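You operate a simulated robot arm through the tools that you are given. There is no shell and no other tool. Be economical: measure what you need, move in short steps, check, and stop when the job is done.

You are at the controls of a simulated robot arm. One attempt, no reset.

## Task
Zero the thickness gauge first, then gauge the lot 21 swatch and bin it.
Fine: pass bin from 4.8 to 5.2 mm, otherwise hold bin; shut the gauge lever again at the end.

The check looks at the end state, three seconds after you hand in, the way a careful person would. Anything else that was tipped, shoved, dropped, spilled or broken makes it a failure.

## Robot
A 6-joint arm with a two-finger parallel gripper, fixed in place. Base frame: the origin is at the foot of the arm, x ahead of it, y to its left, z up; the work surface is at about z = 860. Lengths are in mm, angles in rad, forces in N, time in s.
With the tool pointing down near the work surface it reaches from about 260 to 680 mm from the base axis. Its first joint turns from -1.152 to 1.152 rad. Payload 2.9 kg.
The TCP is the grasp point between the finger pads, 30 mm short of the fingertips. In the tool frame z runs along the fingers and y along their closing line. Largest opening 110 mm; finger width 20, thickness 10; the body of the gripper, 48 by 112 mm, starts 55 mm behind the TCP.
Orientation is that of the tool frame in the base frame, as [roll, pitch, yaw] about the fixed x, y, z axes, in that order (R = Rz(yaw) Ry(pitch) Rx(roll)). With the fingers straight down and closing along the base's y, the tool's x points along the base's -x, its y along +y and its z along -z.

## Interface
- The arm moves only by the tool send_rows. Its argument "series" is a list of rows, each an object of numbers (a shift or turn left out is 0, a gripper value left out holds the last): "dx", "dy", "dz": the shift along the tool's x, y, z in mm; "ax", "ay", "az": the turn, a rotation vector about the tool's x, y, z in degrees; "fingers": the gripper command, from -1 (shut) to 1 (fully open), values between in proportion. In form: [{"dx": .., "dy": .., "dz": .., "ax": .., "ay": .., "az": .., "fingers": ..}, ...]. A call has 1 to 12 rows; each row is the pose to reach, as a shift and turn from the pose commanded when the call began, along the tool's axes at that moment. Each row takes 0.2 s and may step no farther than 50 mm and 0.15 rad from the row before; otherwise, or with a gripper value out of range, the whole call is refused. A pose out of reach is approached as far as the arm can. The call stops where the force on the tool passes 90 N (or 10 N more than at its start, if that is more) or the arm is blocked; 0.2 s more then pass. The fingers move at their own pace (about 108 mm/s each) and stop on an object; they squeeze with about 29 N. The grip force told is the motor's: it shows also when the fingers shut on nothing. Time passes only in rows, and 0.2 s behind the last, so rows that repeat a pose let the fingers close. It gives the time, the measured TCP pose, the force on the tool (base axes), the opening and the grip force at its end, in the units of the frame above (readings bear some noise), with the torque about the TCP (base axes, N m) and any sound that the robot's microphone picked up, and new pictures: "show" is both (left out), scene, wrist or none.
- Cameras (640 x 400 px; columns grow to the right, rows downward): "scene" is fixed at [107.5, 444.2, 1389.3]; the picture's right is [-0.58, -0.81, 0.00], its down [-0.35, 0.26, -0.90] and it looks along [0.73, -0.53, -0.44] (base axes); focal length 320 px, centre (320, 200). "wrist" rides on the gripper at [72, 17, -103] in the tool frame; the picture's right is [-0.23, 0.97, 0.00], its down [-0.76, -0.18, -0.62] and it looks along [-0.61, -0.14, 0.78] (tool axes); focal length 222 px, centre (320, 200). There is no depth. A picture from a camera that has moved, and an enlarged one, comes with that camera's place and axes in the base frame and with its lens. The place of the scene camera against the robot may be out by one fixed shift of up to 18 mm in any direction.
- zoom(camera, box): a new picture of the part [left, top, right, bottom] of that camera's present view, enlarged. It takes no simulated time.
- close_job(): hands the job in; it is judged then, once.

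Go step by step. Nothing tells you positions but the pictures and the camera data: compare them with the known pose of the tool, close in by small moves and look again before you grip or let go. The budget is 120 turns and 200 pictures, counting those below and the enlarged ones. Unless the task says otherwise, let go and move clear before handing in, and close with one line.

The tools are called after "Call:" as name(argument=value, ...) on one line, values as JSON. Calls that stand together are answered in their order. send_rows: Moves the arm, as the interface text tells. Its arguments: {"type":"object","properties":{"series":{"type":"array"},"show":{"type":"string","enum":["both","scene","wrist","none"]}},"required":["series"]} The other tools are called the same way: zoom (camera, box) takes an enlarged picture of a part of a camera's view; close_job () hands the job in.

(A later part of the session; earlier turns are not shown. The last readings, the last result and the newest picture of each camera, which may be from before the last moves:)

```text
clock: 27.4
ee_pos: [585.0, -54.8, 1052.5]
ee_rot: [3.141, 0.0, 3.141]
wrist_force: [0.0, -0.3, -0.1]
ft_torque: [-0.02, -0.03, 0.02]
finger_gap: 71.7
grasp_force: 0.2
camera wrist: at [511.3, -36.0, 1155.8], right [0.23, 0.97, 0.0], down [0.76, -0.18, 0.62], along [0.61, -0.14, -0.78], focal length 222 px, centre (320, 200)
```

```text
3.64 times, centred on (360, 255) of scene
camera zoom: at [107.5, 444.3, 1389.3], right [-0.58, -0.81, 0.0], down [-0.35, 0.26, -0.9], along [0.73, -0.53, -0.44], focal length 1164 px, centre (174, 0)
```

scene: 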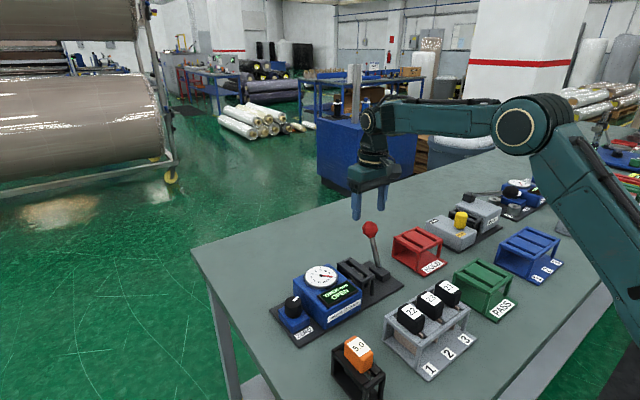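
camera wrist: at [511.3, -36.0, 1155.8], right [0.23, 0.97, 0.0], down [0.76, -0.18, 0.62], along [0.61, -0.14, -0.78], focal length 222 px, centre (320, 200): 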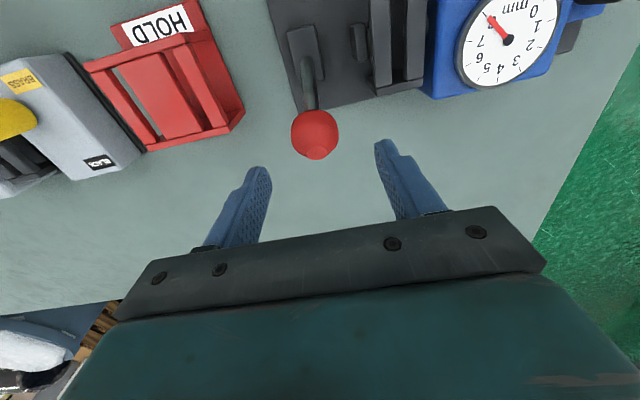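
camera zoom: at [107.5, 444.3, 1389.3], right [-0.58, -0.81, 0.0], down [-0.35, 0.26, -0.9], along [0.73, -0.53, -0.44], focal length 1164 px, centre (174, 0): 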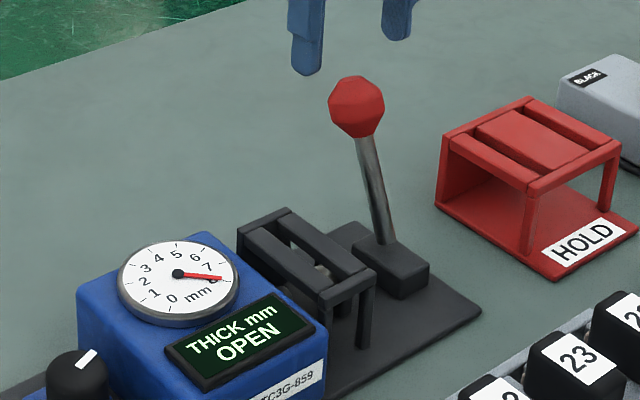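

Lever stays open. Now over to the rack for swatch 21.

Call:
send_rows(series=[{"dx": 45, "dz": -10}, {"dx": 90, "dz": -10}, {"dx": 135, "dz": -10}, {"dx": 180, "dz": -10}, {"dx": 225, "dz": 0}, {"dx": 255, "dz": 10}, {"dx": 255, "dz": 10}], show="wrist")

Call:
zoom(camera="wrist", box=[220, 60, 460, 220])

Call:
zoom(camera="scene", box=[370, 260, 530, 390])

```text
clock: 29.0
ee_pos: [325.3, -53.4, 1048.6]
ee_rot: [3.141, -0.001, 3.141]
wrist_force: [0.0, 0.3, 0.0]
ft_torque: [0.05, 0.0, 0.0]
finger_gap: 71.7
grasp_force: 0.1
camera wrist: at [252.9, -36.1, 1152.3], right [0.23, 0.97, 0.0], down [0.76, -0.18, 0.62], along [0.61, -0.14, -0.78], focal length 222 px, centre (320, 200)
```

wrist: 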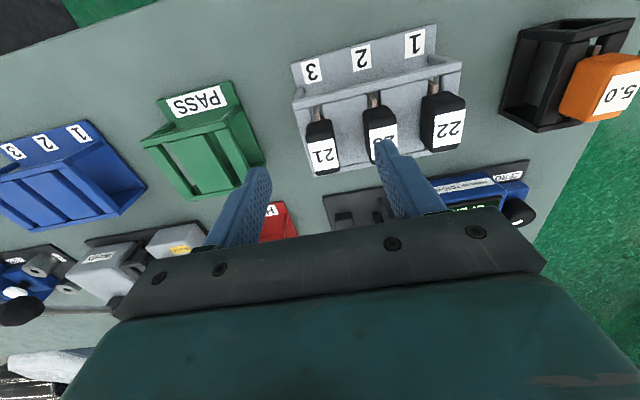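

```text
2.50 times, centred on (340, 140) of wrist
camera zoom: at [252.9, -36.1, 1152.3], right [0.23, 0.97, 0.0], down [0.76, -0.18, 0.62], along [0.61, -0.14, -0.78], focal length 555 px, centre (270, 350)
```

zoom: 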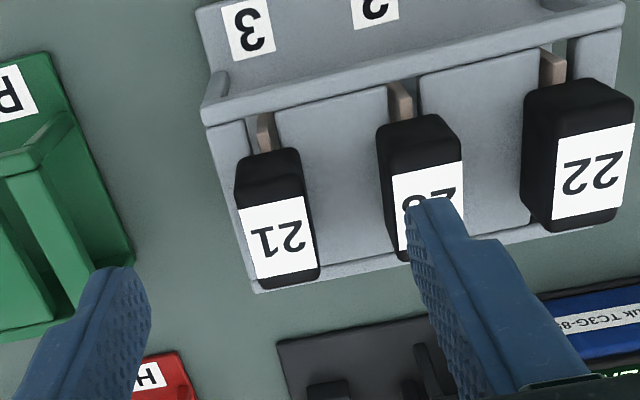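

```text
3.08 times, centred on (450, 325) of scene
camera zoom: at [107.5, 444.3, 1389.3], right [-0.58, -0.81, 0.0], down [-0.35, 0.26, -0.9], along [0.73, -0.53, -0.44], focal length 985 px, centre (-80, -185)
```

zoom: 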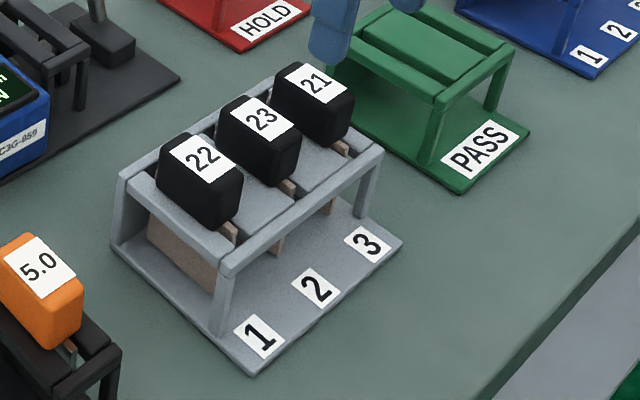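

Handle 21 is near (351, -55), top about z 956. Hovering just above with the fingers set to 44 mm.

Call:
send_rows(series=[{"dx": -13, "dy": -1, "dz": 10, "fingers": -0.2}, {"dx": -26, "dy": -2, "dz": 40}, {"dx": -26, "dy": -2, "dz": 45}], show="wrist")

Call:
zoom(camera="wrist", box=[220, 80, 440, 240])

Call:
zoom(camera="scene", box=[370, 230, 530, 360])

```text
clock: 29.8
ee_pos: [353.2, -58.2, 999.3]
ee_rot: [3.14, -0.001, -3.141]
wrist_force: [-0.5, 0.6, 0.3]
ft_torque: [0.01, -0.01, -0.02]
finger_gap: 43.9
grasp_force: 0.2
camera wrist: at [280.2, -40.4, 1103.8], right [0.23, 0.97, 0.0], down [0.76, -0.18, 0.62], along [0.61, -0.14, -0.78], focal length 222 px, centre (320, 200)
```

wrist: 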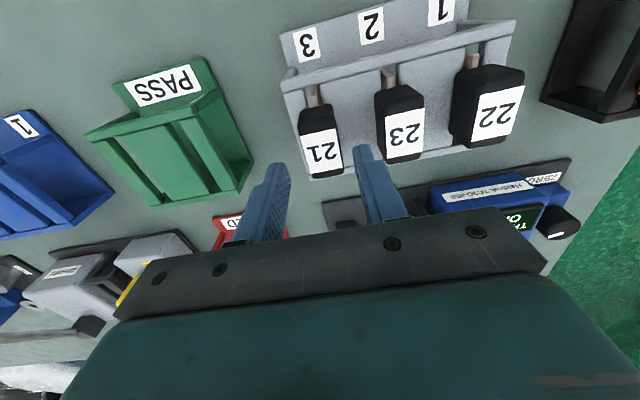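

```text
2.50 times, centred on (330, 160) of wrist
camera zoom: at [280.2, -40.4, 1103.8], right [0.23, 0.97, 0.0], down [0.76, -0.18, 0.62], along [0.61, -0.14, -0.78], focal length 555 px, centre (295, 300)
```

zoom: 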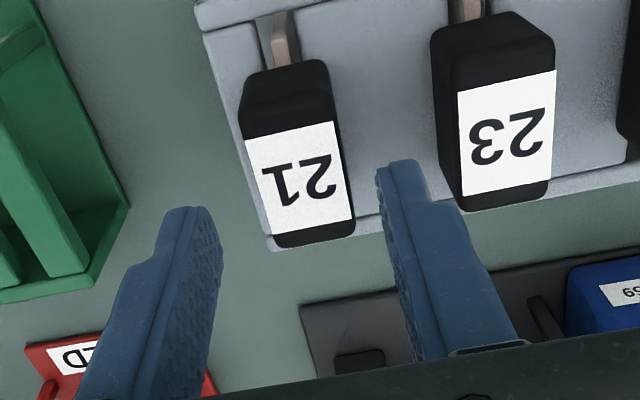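

```text
3.08 times, centred on (450, 295) of scene
camera zoom: at [107.5, 444.2, 1389.3], right [-0.58, -0.81, 0.0], down [-0.35, 0.26, -0.9], along [0.73, -0.53, -0.44], focal length 985 px, centre (-80, -92)
```

zoom: 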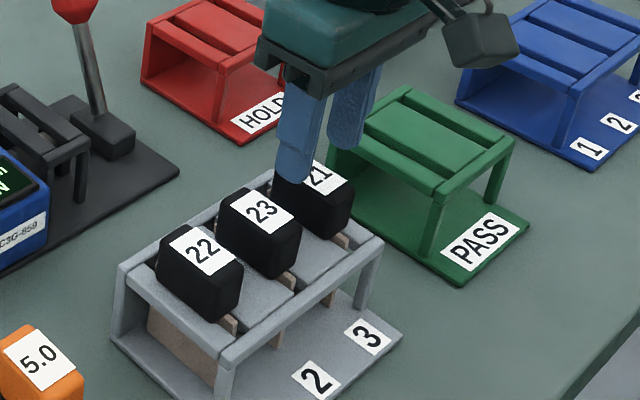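

Call:
send_rows(series=[{"dx": 0, "dy": 1.5}, {"dy": 1.5, "dz": 20}, {"dy": 1.5, "dz": 38}, {"dy": 1.5, "dz": 38}], show="wrist")

Call:
zoom(camera="scene", box=[370, 230, 530, 360])

```text
clock: 30.8
ee_pos: [352.4, -57.2, 962.5]
ee_rot: [3.141, 0.0, 3.141]
wrist_force: [-0.1, 0.1, -0.1]
ft_torque: [0.03, 0.0, 0.0]
finger_gap: 43.7
grasp_force: 0.1
camera wrist: at [279.4, -38.7, 1066.4], right [0.23, 0.97, 0.0], down [0.76, -0.18, 0.62], along [0.61, -0.14, -0.78], focal length 222 px, centre (320, 200)
```

wrist: 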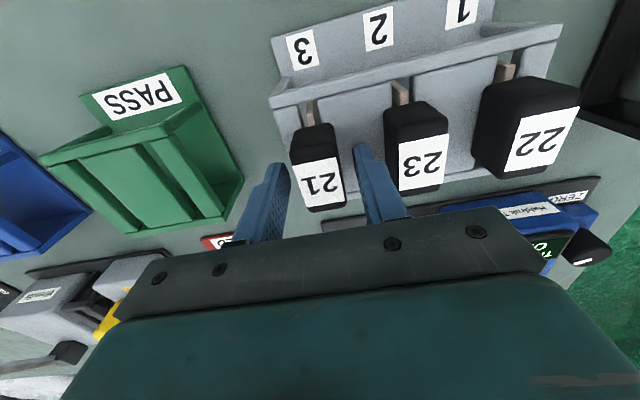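

```text
3.08 times, centred on (450, 295) of scene
camera zoom: at [107.5, 444.2, 1389.3], right [-0.58, -0.81, 0.0], down [-0.35, 0.26, -0.9], along [0.73, -0.53, -0.44], focal length 985 px, centre (-80, -92)
```

zoom: 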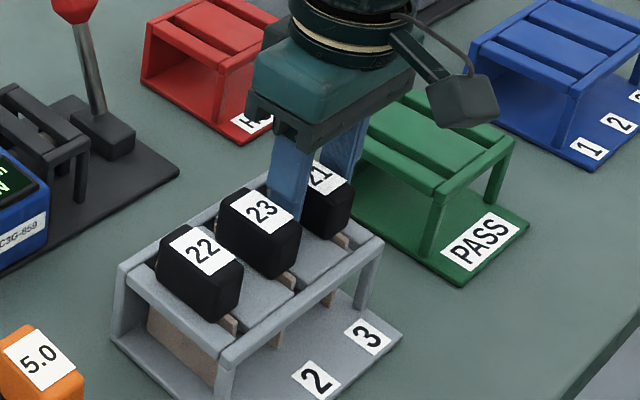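

Call:
send_rows(series=[{"dx": 2.5, "dy": 2, "dz": 3}, {"dx": 2.5, "dy": 2, "dz": 5}, {"dx": 2.5, "dy": 2, "dz": 5, "fingers": -1}, {"dx": 2.5, "dy": 2, "dz": 5}, {"dx": 2.5, "dy": 2, "dz": 5}], show="wrist")

```text
clock: 32.0
ee_pos: [350.5, -55.3, 957.1]
ee_rot: [-3.141, 0.0, -3.14]
wrist_force: [-0.4, -2.2, 5.1]
ft_torque: [-0.04, 0.02, -0.01]
finger_gap: 25.2
grasp_force: 28.6
camera wrist: at [277.3, -37.2, 1060.5], right [0.23, 0.97, 0.0], down [0.76, -0.18, 0.62], along [0.61, -0.14, -0.78], focal length 222 px, centre (320, 200)
```

wrist: 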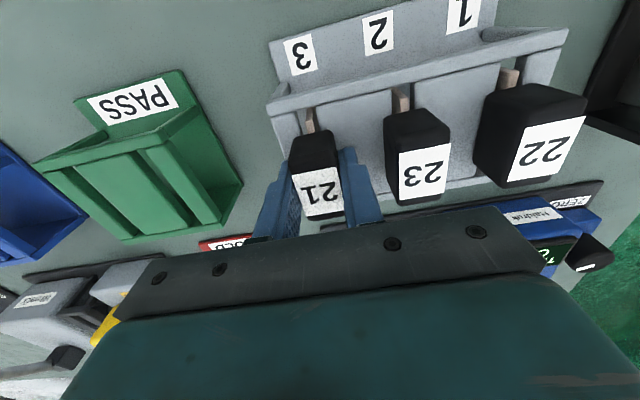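

Swatch 21 is gripped (25 mm). Lifting straight up.

Call:
send_rows(series=[{"dz": -15}, {"dz": -40}, {"dz": -75}, {"dz": -110}, {"dz": -130}, {"dz": -130}], show="both")

Call:
zoom(camera="scene", box=[370, 170, 530, 300])

```text
clock: 33.4
ee_pos: [350.3, -54.4, 1087.1]
ee_rot: [-3.142, -0.001, -3.141]
wrist_force: [-0.4, 0.3, 0.2]
ft_torque: [0.01, 0.02, 0.02]
finger_gap: 25.2
grasp_force: 29.3
camera wrist: at [278.2, -35.6, 1191.1], right [0.23, 0.97, 0.0], down [0.76, -0.18, 0.62], along [0.61, -0.14, -0.78], focal length 222 px, centre (320, 200)
```

scene: 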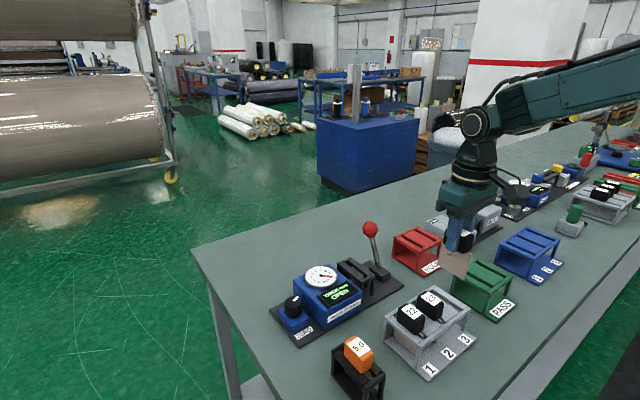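
wrist: 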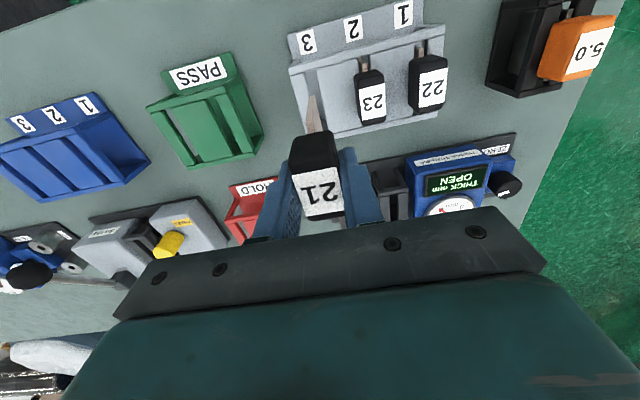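

```text
3.08 times, centred on (450, 235) of scene
camera zoom: at [107.5, 444.3, 1389.3], right [-0.58, -0.81, 0.0], down [-0.35, 0.26, -0.9], along [0.73, -0.53, -0.44], focal length 985 px, centre (-80, 92)
```

zoom: 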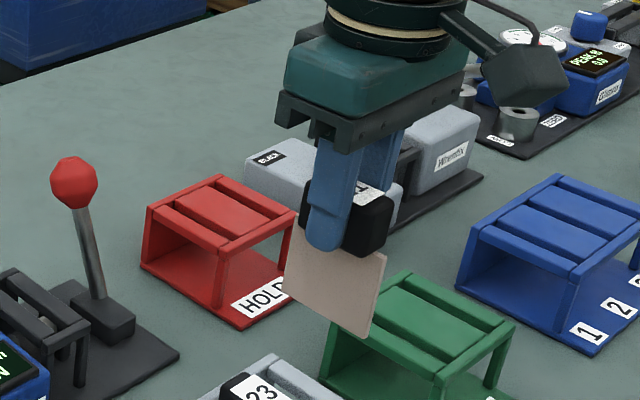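

Card hangs cleanly. Moving to view the gauge slot from just in front.

Call:
send_rows(series=[{"dx": -30, "dy": 25}, {"dx": -60, "dy": 50}, {"dx": -90, "dy": 75}, {"dx": -120, "dy": 85}, {"dx": -120, "dy": 85}], show="none")

Call:
zoom(camera="wrist", box=[220, 60, 440, 220])

Call:
zoom(camera="scene", box=[300, 200, 440, 310])

```text
clock: 34.6
ee_pos: [472.6, 30.6, 1085.9]
ee_rot: [3.141, -0.001, -3.141]
wrist_force: [-0.3, 0.6, -0.5]
ft_torque: [0.02, 0.0, 0.02]
finger_gap: 25.3
grasp_force: 28.7
```

```text
2.50 times, centred on (330, 140) of wrist
camera zoom: at [400.1, 49.0, 1189.8], right [0.23, 0.97, 0.0], down [0.76, -0.18, 0.62], along [0.61, -0.14, -0.78], focal length 555 px, centre (295, 350)
```

zoom: 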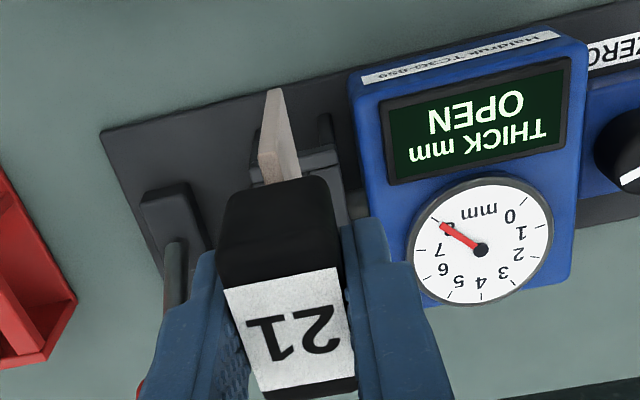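

```text
3.64 times, centred on (370, 255) of scene
camera zoom: at [107.5, 444.3, 1389.3], right [-0.58, -0.81, 0.0], down [-0.35, 0.26, -0.9], along [0.73, -0.53, -0.44], focal length 1164 px, centre (138, 0)
```

zoom: 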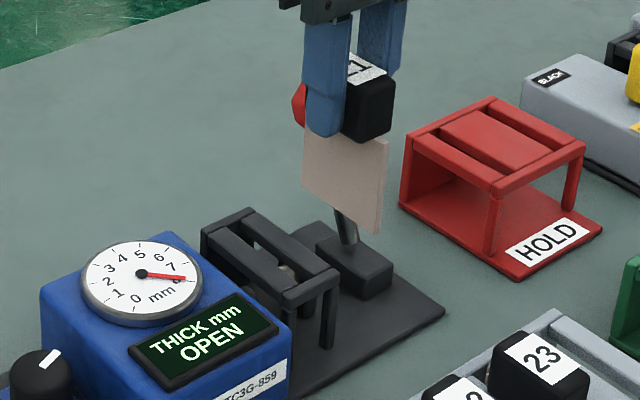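

Call:
send_rows(series=[{"dx": 15, "dy": -40}, {"dx": 30, "dy": -75}, {"dx": 30, "dy": -75}], show="none")

Call:
zoom(camera="wrist", box=[300, 100, 460, 220])

```text
clock: 35.4
ee_pos: [442.9, -45.5, 1085.1]
ee_rot: [3.141, 0.001, -3.14]
wrist_force: [-0.3, 0.1, -0.3]
ft_torque: [0.01, 0.02, 0.01]
finger_gap: 25.0
grasp_force: 29.3
```

```text
3.33 times, centred on (380, 160) of wrist
camera zoom: at [370.1, -28.3, 1189.4], right [0.23, 0.97, 0.0], down [0.76, -0.18, 0.62], along [0.61, -0.14, -0.78], focal length 740 px, centre (120, 333)
```

zoom: 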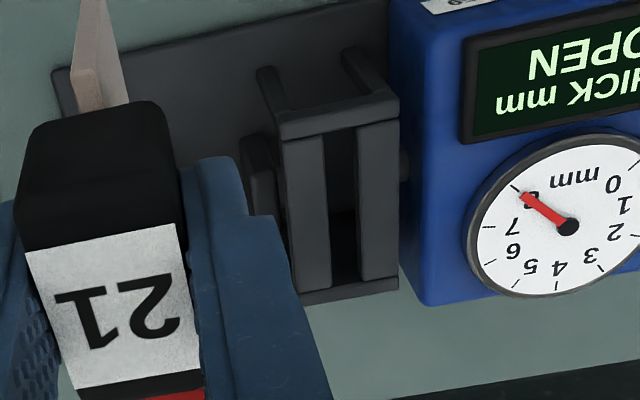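

Slot centre is at about x 536, y 26, rail top z ≈ 925. Moving over it and lowering partway.

Call:
send_rows(series=[{"dx": -30, "dy": 25}, {"dx": -60, "dy": 50}, {"dx": -92, "dy": 72}, {"dx": -92, "dy": 72}, {"dx": -92, "dy": 72, "dz": 40}, {"dx": -92, "dy": 72, "dz": 50}, {"dx": -92, "dy": 72, "dz": 50}], show="wrist")

Call:
zoom(camera="wrist", box=[260, 60, 400, 200])

Call:
zoom(camera="scene", box=[300, 210, 420, 310])

```text
clock: 37.0
ee_pos: [533.5, 25.5, 1034.8]
ee_rot: [3.141, 0.001, 3.142]
wrist_force: [0.2, 0.4, -1.1]
ft_torque: [-0.03, -0.03, -0.01]
finger_gap: 25.3
grasp_force: 29.0
camera wrist: at [459.7, 43.7, 1138.9], right [0.23, 0.97, 0.0], down [0.76, -0.18, 0.62], along [0.61, -0.14, -0.78], focal length 222 px, centre (320, 200)
```

wrist: 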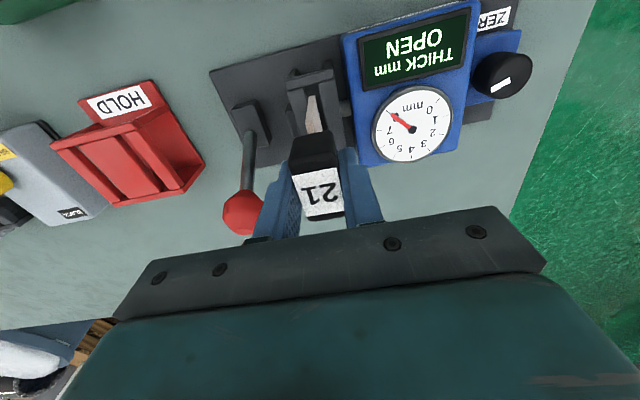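

```text
2.86 times, centred on (330, 130) of wrist
camera zoom: at [459.7, 43.7, 1138.9], right [0.23, 0.97, 0.0], down [0.76, -0.18, 0.62], along [0.61, -0.14, -0.78], focal length 635 px, centre (291, 400)
```

zoom: 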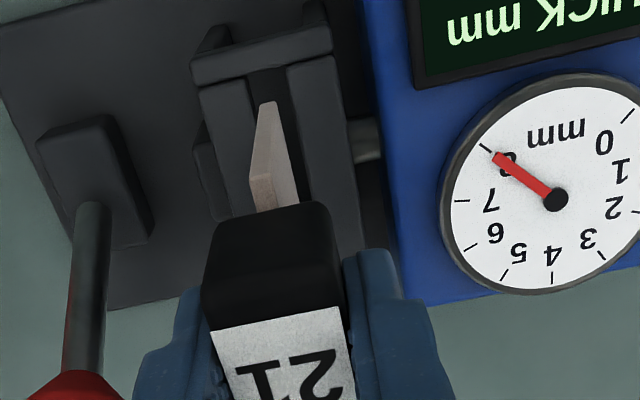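

```text
4.00 times, centred on (360, 260) of scene
camera zoom: at [107.5, 444.3, 1389.3], right [-0.58, -0.81, 0.0], down [-0.35, 0.26, -0.9], along [0.73, -0.53, -0.44], focal length 1281 px, centre (160, -40)
```

zoom: 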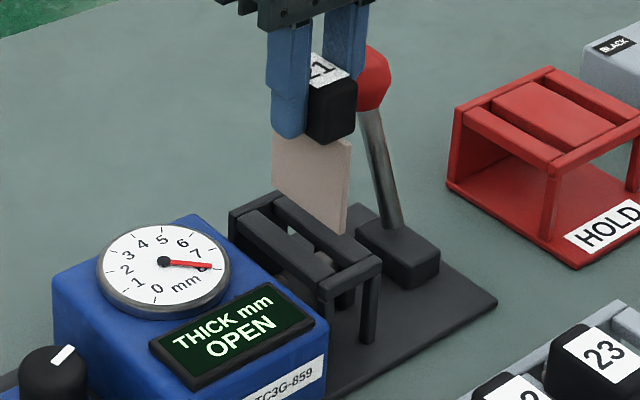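

Card edge lines up with the slot. Lowering gently.

Call:
send_rows(series=[{"dz": 15}, {"dz": 30}, {"dz": 40}, {"dz": 40}], show="none")

Call:
zoom(camera="wrist", box=[260, 60, 400, 200])

Call:
zoom(camera="scene", box=[300, 210, 420, 310])

```text
clock: 38.0
ee_pos: [532.3, 27.1, 996.2]
ee_rot: [-3.14, -0.002, -3.141]
wrist_force: [0.2, -0.5, -0.8]
ft_torque: [-0.04, 0.0, 0.03]
finger_gap: 25.2
grasp_force: 28.9
```

```text
2.86 times, centred on (330, 130) of wrist
camera zoom: at [459.6, 44.1, 1099.8], right [0.23, 0.97, 0.0], down [0.76, -0.18, 0.62], along [0.61, -0.14, -0.78], focal length 635 px, centre (291, 400)
```

zoom: 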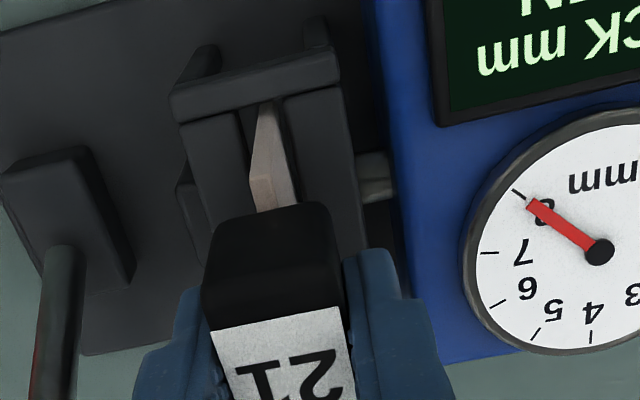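

```text
4.00 times, centred on (360, 260) of scene
camera zoom: at [107.5, 444.3, 1389.3], right [-0.58, -0.81, 0.0], down [-0.35, 0.26, -0.9], along [0.73, -0.53, -0.44], focal length 1281 px, centre (160, -40)
```

zoom: 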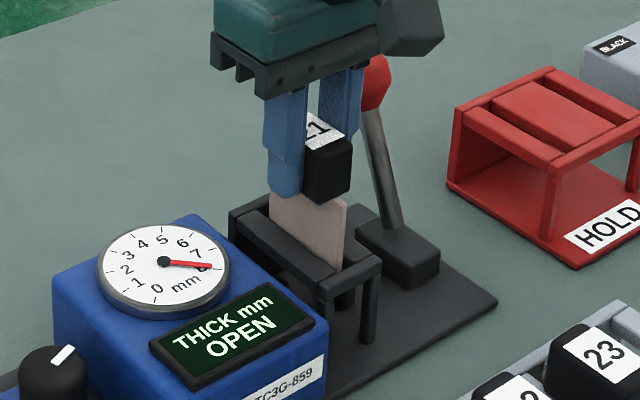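

Call:
send_rows(series=[{"dx": -3}, {"dx": -3, "dz": 10}, {"dx": -3, "dz": 20}, {"dx": -3, "dz": 30}, {"dx": -3, "dz": 30}], show="none")

Call:
zoom(camera="wrist", box=[260, 60, 400, 200])

Call:
zoom(camera="scene", box=[300, 210, 420, 310])

```text
clock: 39.2
ee_pos: [535.0, 25.8, 966.1]
ee_rot: [-3.141, 0.001, 3.141]
wrist_force: [-0.3, 0.2, -0.4]
ft_torque: [-0.01, 0.07, 0.0]
finger_gap: 25.3
grasp_force: 28.9
```

```text
2.86 times, centred on (330, 130) of wrist
camera zoom: at [462.6, 44.1, 1069.4], right [0.23, 0.97, 0.0], down [0.76, -0.18, 0.62], along [0.61, -0.14, -0.78], focal length 635 px, centre (291, 400)
```

zoom: 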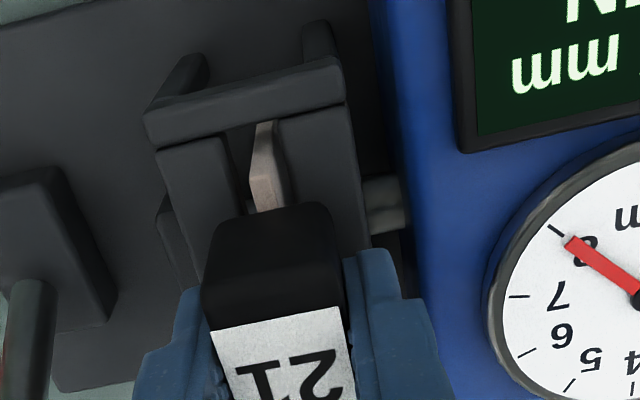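

```text
4.00 times, centred on (360, 260) of scene
camera zoom: at [107.5, 444.2, 1389.3], right [-0.58, -0.81, 0.0], down [-0.35, 0.26, -0.9], along [0.73, -0.53, -0.44], focal length 1281 px, centre (160, -40)
```

zoom: 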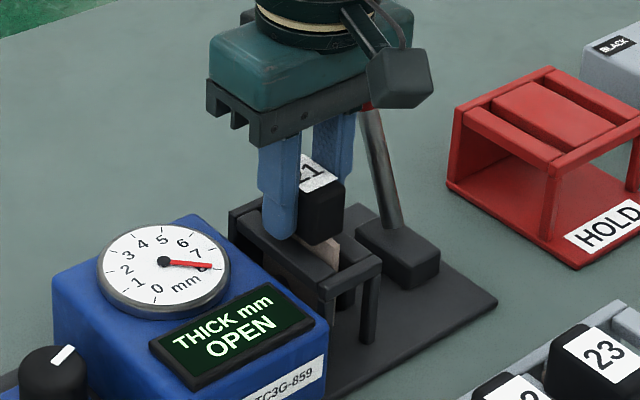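

Call:
send_rows(series=[{"dz": 4}, {"dz": 8}, {"dz": 8}], show="none")

Call:
zoom(camera="scene", box=[310, 230, 410, 310])

```text
clock: 40.0
ee_pos: [536.1, 25.8, 956.9]
ee_rot: [3.141, -0.001, 3.141]
wrist_force: [-0.1, 0.9, -0.9]
ft_torque: [0.02, 0.01, -0.04]
finger_gap: 25.4
grasp_force: 28.5
```

```text
5.00 times, centred on (360, 270) of scene
camera zoom: at [107.5, 444.2, 1389.3], right [-0.58, -0.81, 0.0], down [-0.35, 0.26, -0.9], along [0.73, -0.53, -0.44], focal length 1601 px, centre (120, -150)
```

zoom: 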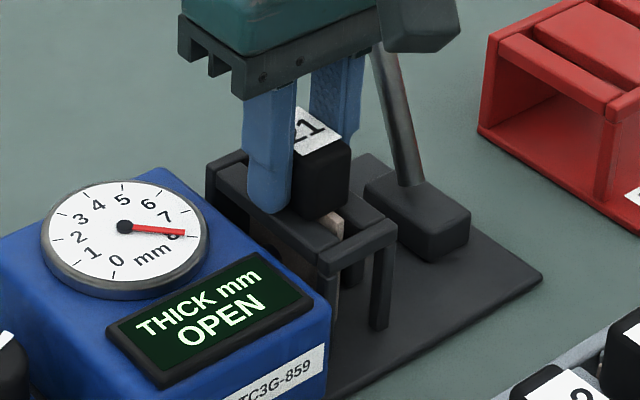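

Call:
send_rows(series=[{"dz": 1}, {"dz": 2}, {"dz": 2}], show="none")

Call:
zoom(camera="scene", box=[330, 240, 390, 290])

```text
clock: 40.8
ee_pos: [536.2, 25.0, 956.0]
ee_rot: [3.141, 0.0, -3.14]
wrist_force: [-2.5, 2.8, 6.4]
ft_torque: [0.06, 0.07, -0.02]
finger_gap: 25.3
grasp_force: 28.5
```

```text
8.00 times, centred on (360, 265) of scene
camera zoom: at [107.4, 444.3, 1389.3], right [-0.58, -0.81, 0.0], down [-0.35, 0.26, -0.9], along [0.73, -0.53, -0.44], focal length 2561 px, centre (0, -320)
```

zoom: 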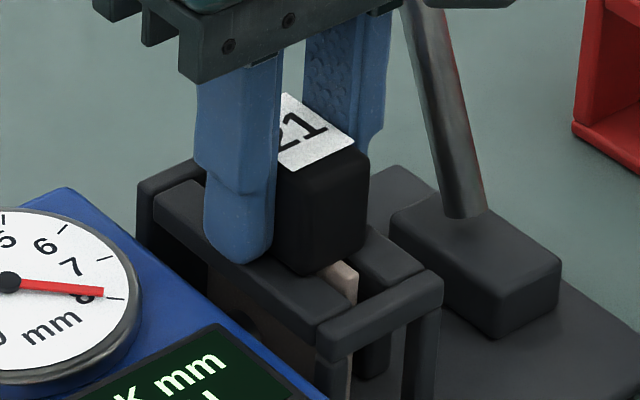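

Seated. Opening only slightly to clear the gauge body, then lifting.

Call:
send_rows(series=[{"fingers": -0.38}, {"fingers": -0.38}, {"dz": -10}, {"dz": -40}, {"dz": -80}, {"dz": -110}, {"dz": -110}], show="both")

Call:
zoom(camera="scene", box=[290, 210, 430, 320])

```text
clock: 42.4
ee_pos: [534.9, 26.9, 1065.3]
ee_rot: [-3.14, -0.001, -3.14]
wrist_force: [0.0, -0.9, -0.3]
ft_torque: [-0.02, 0.01, 0.0]
finger_gap: 34.3
grasp_force: 0.0
camera wrist: at [462.6, 44.4, 1169.8], right [0.23, 0.97, 0.0], down [0.76, -0.18, 0.62], along [0.61, -0.14, -0.78], focal length 222 px, centre (320, 200)
```

scene: 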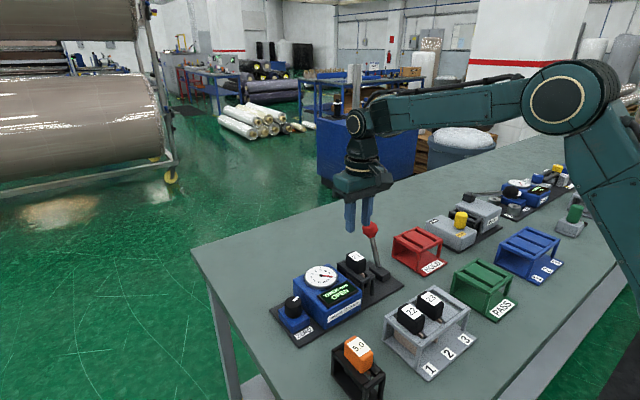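
wrist: 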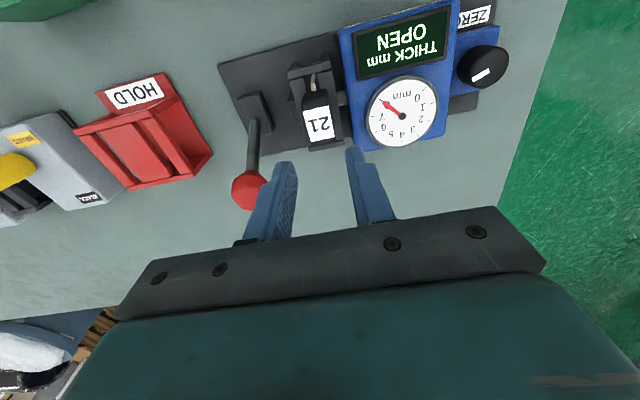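

```text
3.64 times, centred on (360, 265) of scene
camera zoom: at [107.5, 444.2, 1389.3], right [-0.58, -0.81, 0.0], down [-0.35, 0.26, -0.9], along [0.73, -0.53, -0.44], focal length 1164 px, centre (174, -36)
```

zoom: 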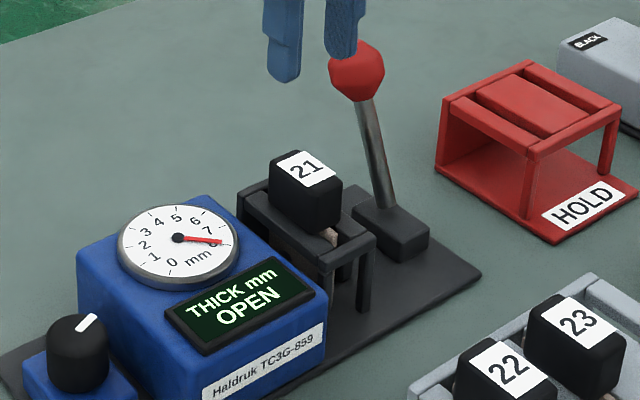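

Swatch is seated. Going back to the lever ball to close it.

Call:
send_rows(series=[{"dx": -20, "dy": -40, "fingers": 0.15}, {"dx": -48, "dy": -82}, {"dx": -48, "dy": -82}, {"dx": -48, "dy": -82, "dz": 40}, {"dx": -48, "dy": -82, "dz": 75}, {"dx": -48, "dy": -82, "dz": 87}, {"dx": -48, "dy": -82, "dz": 87}], show="wrist")

Call:
zoom(camera="scene", box=[290, 190, 430, 300])

```text
refused: row 2 steps farther than a row can; nothing moved
```

```text
3.64 times, centred on (360, 245) of scene
camera zoom: at [107.5, 444.2, 1389.3], right [-0.58, -0.81, 0.0], down [-0.35, 0.26, -0.9], along [0.73, -0.53, -0.44], focal length 1164 px, centre (174, 36)
```

zoom: 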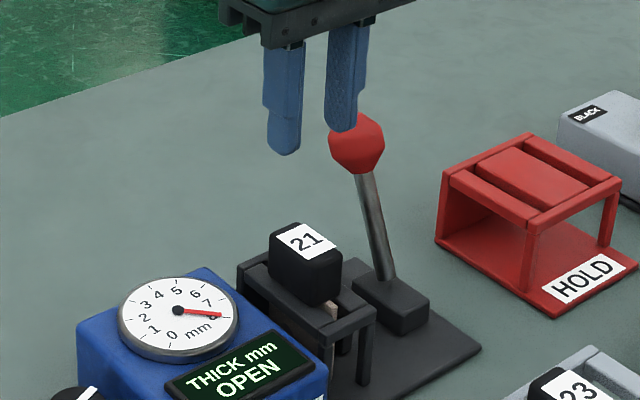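

One step was too long and the call was refused without moving; I'll resend it with shorter steps.

Call:
send_rows(series=[{"dx": -20, "dy": -35, "fingers": 0.15}, {"dx": -40, "dy": -70}, {"dx": -48, "dy": -82}, {"dx": -48, "dy": -82}, {"dx": -48, "dy": -82, "dz": 40}, {"dx": -48, "dy": -82, "dz": 75}, {"dx": -48, "dy": -82, "dz": 87}, {"dx": -48, "dy": -82, "dz": 87}], show="wrist")

Call:
zoom(camera="scene", box=[290, 190, 430, 300])

```text
clock: 44.2
ee_pos: [585.6, -57.2, 981.1]
ee_rot: [3.141, -0.001, 3.14]
wrist_force: [-0.4, 0.0, -0.2]
ft_torque: [-0.03, 0.01, 0.0]
finger_gap: 63.2
grasp_force: 0.1
camera wrist: at [512.8, -38.8, 1085.0], right [0.23, 0.97, 0.0], down [0.76, -0.18, 0.62], along [0.61, -0.14, -0.78], focal length 222 px, centre (320, 200)
```

wrist: 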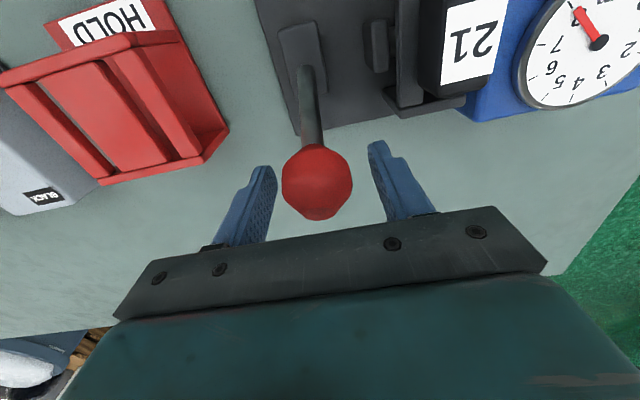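

```text
3.64 times, centred on (360, 245) of scene
camera zoom: at [107.5, 444.2, 1389.3], right [-0.58, -0.81, 0.0], down [-0.35, 0.26, -0.9], along [0.73, -0.53, -0.44], focal length 1164 px, centre (174, 36)
```

zoom: 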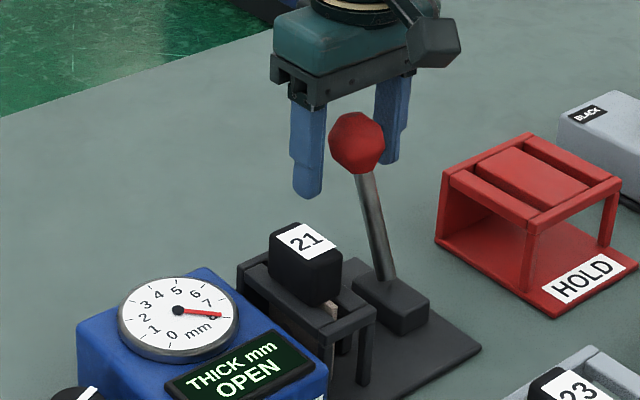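

Call:
send_rows(series=[{"fingers": -1}, {"fingers": -1}, {"fingers": -1}, {"dx": 7, "dz": -1.5}, {"dx": 14.5, "dz": -3}, {"dx": 22, "dz": -5}, {"dx": 29.5, "dz": -6.5}, {"dx": 37, "dz": -7.7}, {"dx": 44.5, "dz": -8.5}, {"dx": 52, "dz": -8.3}, {"dx": 59.5, "dz": -7.5}], show="none")

Call:
zoom(camera="scene", box=[290, 190, 430, 300])

```text
clock: 46.6
ee_pos: [524.5, -57.1, 987.9]
ee_rot: [-3.139, 0.003, 3.137]
wrist_force: [13.8, -29.1, -4.1]
ft_torque: [-0.01, -1.26, 0.31]
finger_gap: 37.1
grasp_force: 45.0
```

```text
3.64 times, centred on (360, 245) of scene
camera zoom: at [107.9, 443.4, 1389.5], right [-0.58, -0.81, 0.0], down [-0.35, 0.26, -0.9], along [0.73, -0.53, -0.44], focal length 1164 px, centre (174, 36)
```

zoom: 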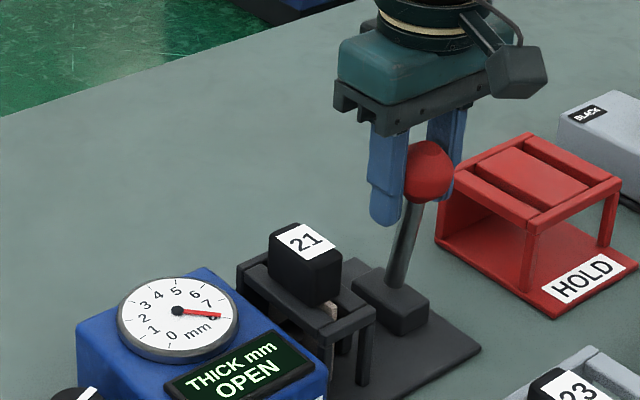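

Call:
send_rows(series=[{"dx": 8, "dy": -1, "dz": 1.3}, {"dx": 15, "dy": -2, "dz": 3.3}, {"dx": 22, "dy": -2, "dz": 5.8}, {"dx": 28, "dy": -2, "dz": 8.5}, {"dx": 34, "dy": -2, "dz": 11.5}, {"dx": 39, "dy": -2, "dz": 14.5}, {"dx": 39, "dy": -2, "dz": 14.5}], show="none")

Call:
zoom(camera="scene", box=[290, 190, 430, 300])

```text
clock: 48.2
ee_pos: [486.8, -57.2, 974.9]
ee_rot: [3.141, 0.005, -3.141]
wrist_force: [10.4, -4.9, 23.2]
ft_torque: [0.02, 0.22, -0.09]
finger_gap: 37.1
grasp_force: 45.4
```

```text
3.64 times, centred on (360, 245) of scene
camera zoom: at [107.4, 444.2, 1389.3], right [-0.58, -0.81, 0.0], down [-0.35, 0.26, -0.9], along [0.73, -0.53, -0.44], focal length 1164 px, centre (174, 36)
```

zoom: 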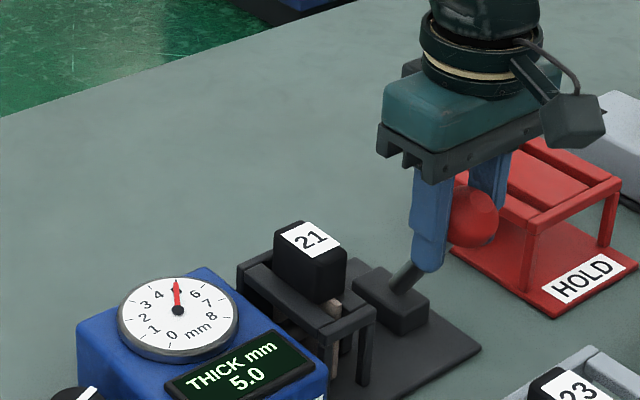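

Call:
zoom(camera="scene", box=[310, 240, 390, 310])

```text
5.71 times, centred on (350, 275) of scene
camera zoom: at [107.4, 444.2, 1389.3], right [-0.58, -0.81, 0.0], down [-0.35, 0.26, -0.9], along [0.73, -0.53, -0.44], focal length 1830 px, centre (149, -229)
```

zoom: 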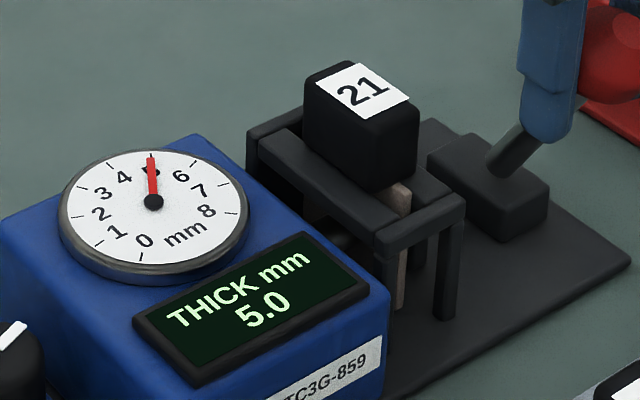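

Reading is 5.0 mm, so it goes to PASS. Opening the lever again.

Call:
send_rows(series=[{"dx": -6, "dz": -3.5}, {"dx": -12, "dz": -6.5}, {"dx": -24, "dz": -10.5}, {"dx": -36, "dz": -13.3}, {"dx": -48, "dz": -14.7}, {"dx": -60, "dz": -14.5}, {"dx": -72, "dz": -12.5}, {"dx": -84, "dz": -9.5}, {"dx": -92, "dz": -6.5}, {"dx": -97, "dz": -4}, {"dx": -97, "dz": -4}], show="none")

Call:
zoom(camera="scene", box=[290, 190, 430, 300])

```text
clock: 50.6
ee_pos: [581.4, -56.7, 979.8]
ee_rot: [-3.141, 0.008, -3.138]
wrist_force: [2.4, 13.1, 28.2]
ft_torque: [0.07, 1.09, -0.07]
finger_gap: 37.2
grasp_force: 45.1
```

```text
3.64 times, centred on (360, 245) of scene
camera zoom: at [107.1, 444.6, 1389.2], right [-0.58, -0.81, 0.0], down [-0.35, 0.26, -0.9], along [0.73, -0.53, -0.44], focal length 1164 px, centre (174, 36)
```

zoom: 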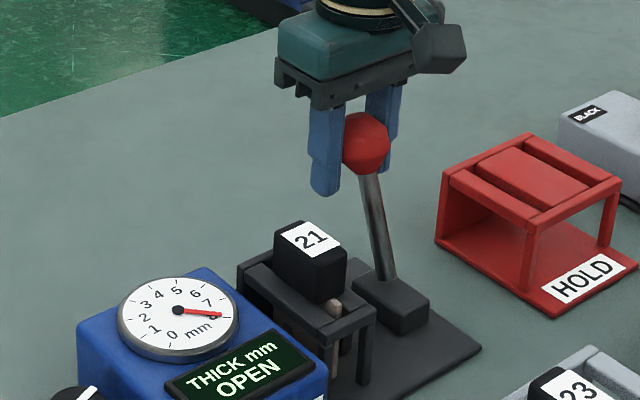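

Call:
send_rows(series=[{"fingers": 0.2}, {"fingers": 0.2}, {"dz": -40}, {"dz": -80}, {"dx": 16, "dy": 28, "dz": -85}, {"dx": 32, "dy": 56, "dz": -85}, {"dx": 47, "dy": 83, "dz": -85, "fingers": -0.38}, {"dx": 47, "dy": 83, "dz": -85}, {"dx": 47, "dy": 83, "dz": -85}], show="none")

Call:
zoom(camera="scene", box=[290, 190, 430, 300])

Call:
zoom(camera="wrist", box=[220, 60, 440, 220])

```text
clock: 52.6
ee_pos: [532.6, 25.4, 1060.2]
ee_rot: [-3.141, 0.001, -3.142]
wrist_force: [0.7, 1.4, 0.9]
ft_torque: [-0.01, 0.0, -0.01]
finger_gap: 34.1
grasp_force: 0.0
```

```text
3.64 times, centred on (360, 245) of scene
camera zoom: at [107.5, 444.3, 1389.3], right [-0.58, -0.81, 0.0], down [-0.35, 0.26, -0.9], along [0.73, -0.53, -0.44], focal length 1164 px, centre (174, 36)
```

zoom: 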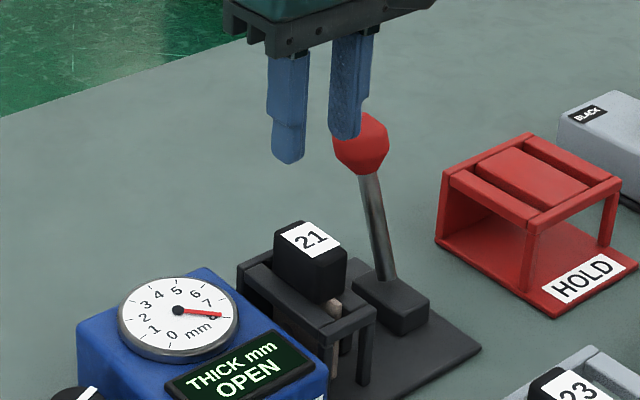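

```text
2.50 times, centred on (330, 140) of wrist
camera zoom: at [460.1, 43.2, 1164.8], right [0.23, 0.97, 0.0], down [0.76, -0.18, 0.62], along [0.61, -0.14, -0.78], focal length 555 px, centre (295, 350)
```

zoom: 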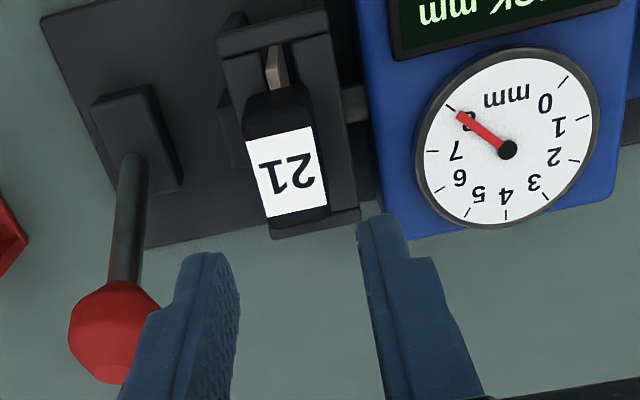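

Call:
send_rows(series=[{"dx": -2, "dy": -2.7, "fingers": -0.3}, {"dx": -2, "dy": -2.7, "dz": 40}, {"dx": -2, "dy": -2.7, "dz": 65}, {"dx": -2, "dy": -2.7, "dz": 65}], show="wrist")

Call:
zoom(camera="scene", box=[310, 200, 410, 280])

```text
clock: 53.6
ee_pos: [538.4, 23.1, 995.6]
ee_rot: [-3.139, -0.001, -3.14]
wrist_force: [0.7, -0.5, 0.1]
ft_torque: [0.01, -0.03, 0.0]
finger_gap: 38.6
grasp_force: 0.1
camera wrist: at [466.0, 41.4, 1100.0], right [0.23, 0.97, 0.0], down [0.76, -0.18, 0.62], along [0.61, -0.14, -0.78], focal length 222 px, centre (320, 200)
```

wrist: 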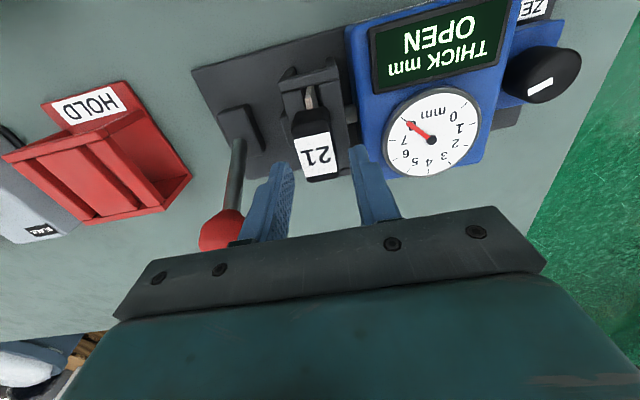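

```text
5.00 times, centred on (360, 240) of scene
camera zoom: at [107.5, 444.2, 1389.3], right [-0.58, -0.81, 0.0], down [-0.35, 0.26, -0.9], along [0.73, -0.53, -0.44], focal length 1601 px, centre (120, 0)
```

zoom: 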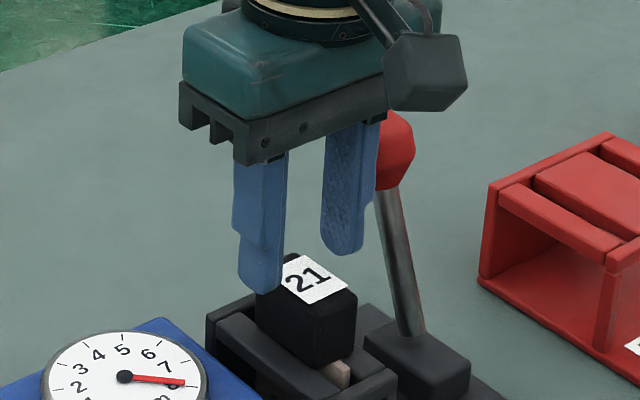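

Call:
send_rows(series=[{"dy": -0.5, "dz": 20}, {"dy": -0.5, "dz": 37}, {"dy": -0.5, "dz": 37}, {"dy": -0.5, "dz": 37, "fingers": -1}, {"dy": -0.5, "dz": 37}, {"dy": -0.5, "dz": 37}], show="wrist")

Call:
zoom(camera="scene", box=[310, 220, 410, 300])

```text
clock: 55.0
ee_pos: [537.4, 23.7, 959.0]
ee_rot: [-3.14, -0.001, -3.141]
wrist_force: [-0.1, 0.6, -0.3]
ft_torque: [0.0, 0.02, 0.0]
finger_gap: 25.4
grasp_force: 29.5
camera wrist: at [464.8, 41.2, 1062.3], right [0.23, 0.97, 0.0], down [0.76, -0.18, 0.62], along [0.61, -0.14, -0.78], focal length 222 px, centre (320, 200)
```

wrist: 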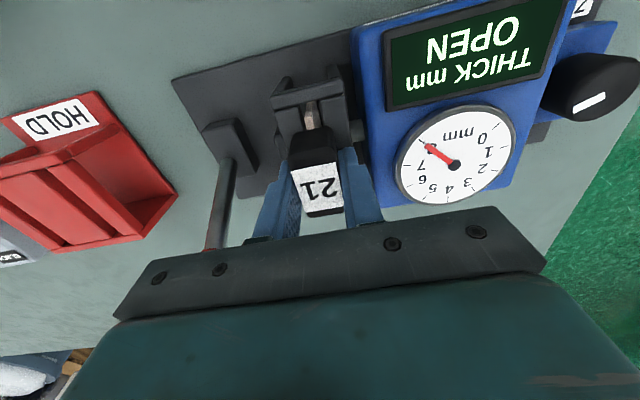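

```text
5.00 times, centred on (360, 260) of scene
camera zoom: at [107.5, 444.2, 1389.3], right [-0.58, -0.81, 0.0], down [-0.35, 0.26, -0.9], along [0.73, -0.53, -0.44], focal length 1601 px, centre (120, -100)
```

zoom: 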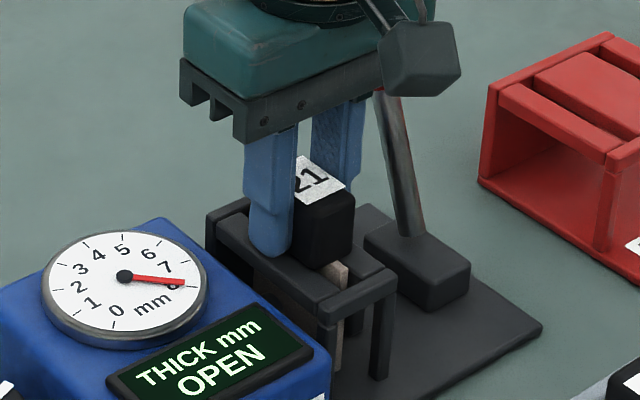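

Gripped; lifting out and travelling toward the PASS bin.

Call:
send_rows(series=[{"dz": -10}, {"dz": -40}, {"dz": -80}, {"dz": -120}, {"dz": -135}, {"dx": 40, "dy": -22, "dz": -135}, {"dx": 80, "dy": -44, "dz": -135}, {"dx": 120, "dy": -66, "dz": -135}, {"dx": 160, "dy": -88, "dz": -135}, {"dx": 200, "dy": -110, "dz": -135}, {"dx": 225, "dy": -125, "dz": -135}, {"dx": 225, "dy": -125, "dz": -135}], show="both")

Call:
zoom(camera="wrist", box=[160, 40, 320, 180])

```text
clock: 57.6
ee_pos: [313.4, -100.7, 1094.1]
ee_rot: [-3.141, 0.0, 3.141]
wrist_force: [-0.6, -0.5, 0.4]
ft_torque: [-0.02, 0.02, 0.02]
finger_gap: 25.2
grasp_force: 29.3
camera wrist: at [240.1, -83.8, 1198.3], right [0.23, 0.97, 0.0], down [0.76, -0.18, 0.62], along [0.61, -0.14, -0.78], focal length 222 px, centre (320, 200)
```

scene: 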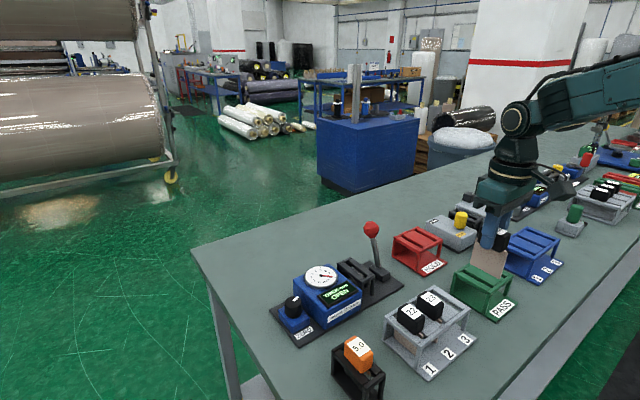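
wrist: 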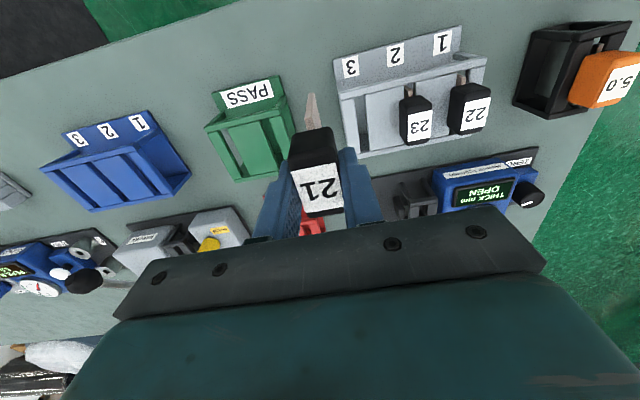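

```text
2.86 times, centred on (240, 110) of wrist
camera zoom: at [240.1, -83.8, 1198.3], right [0.23, 0.97, 0.0], down [0.76, -0.18, 0.62], along [0.61, -0.14, -0.78], focal length 635 px, centre (549, 457)
```

zoom: 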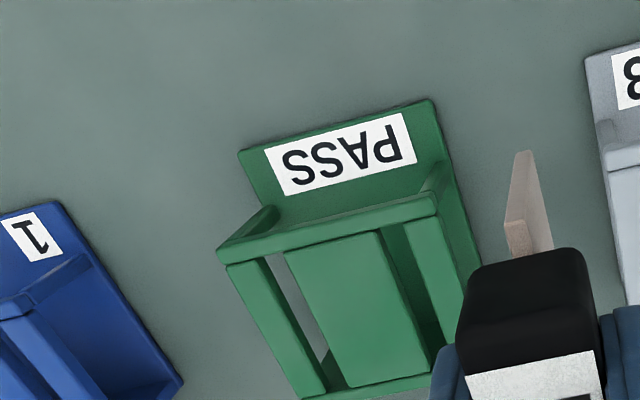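

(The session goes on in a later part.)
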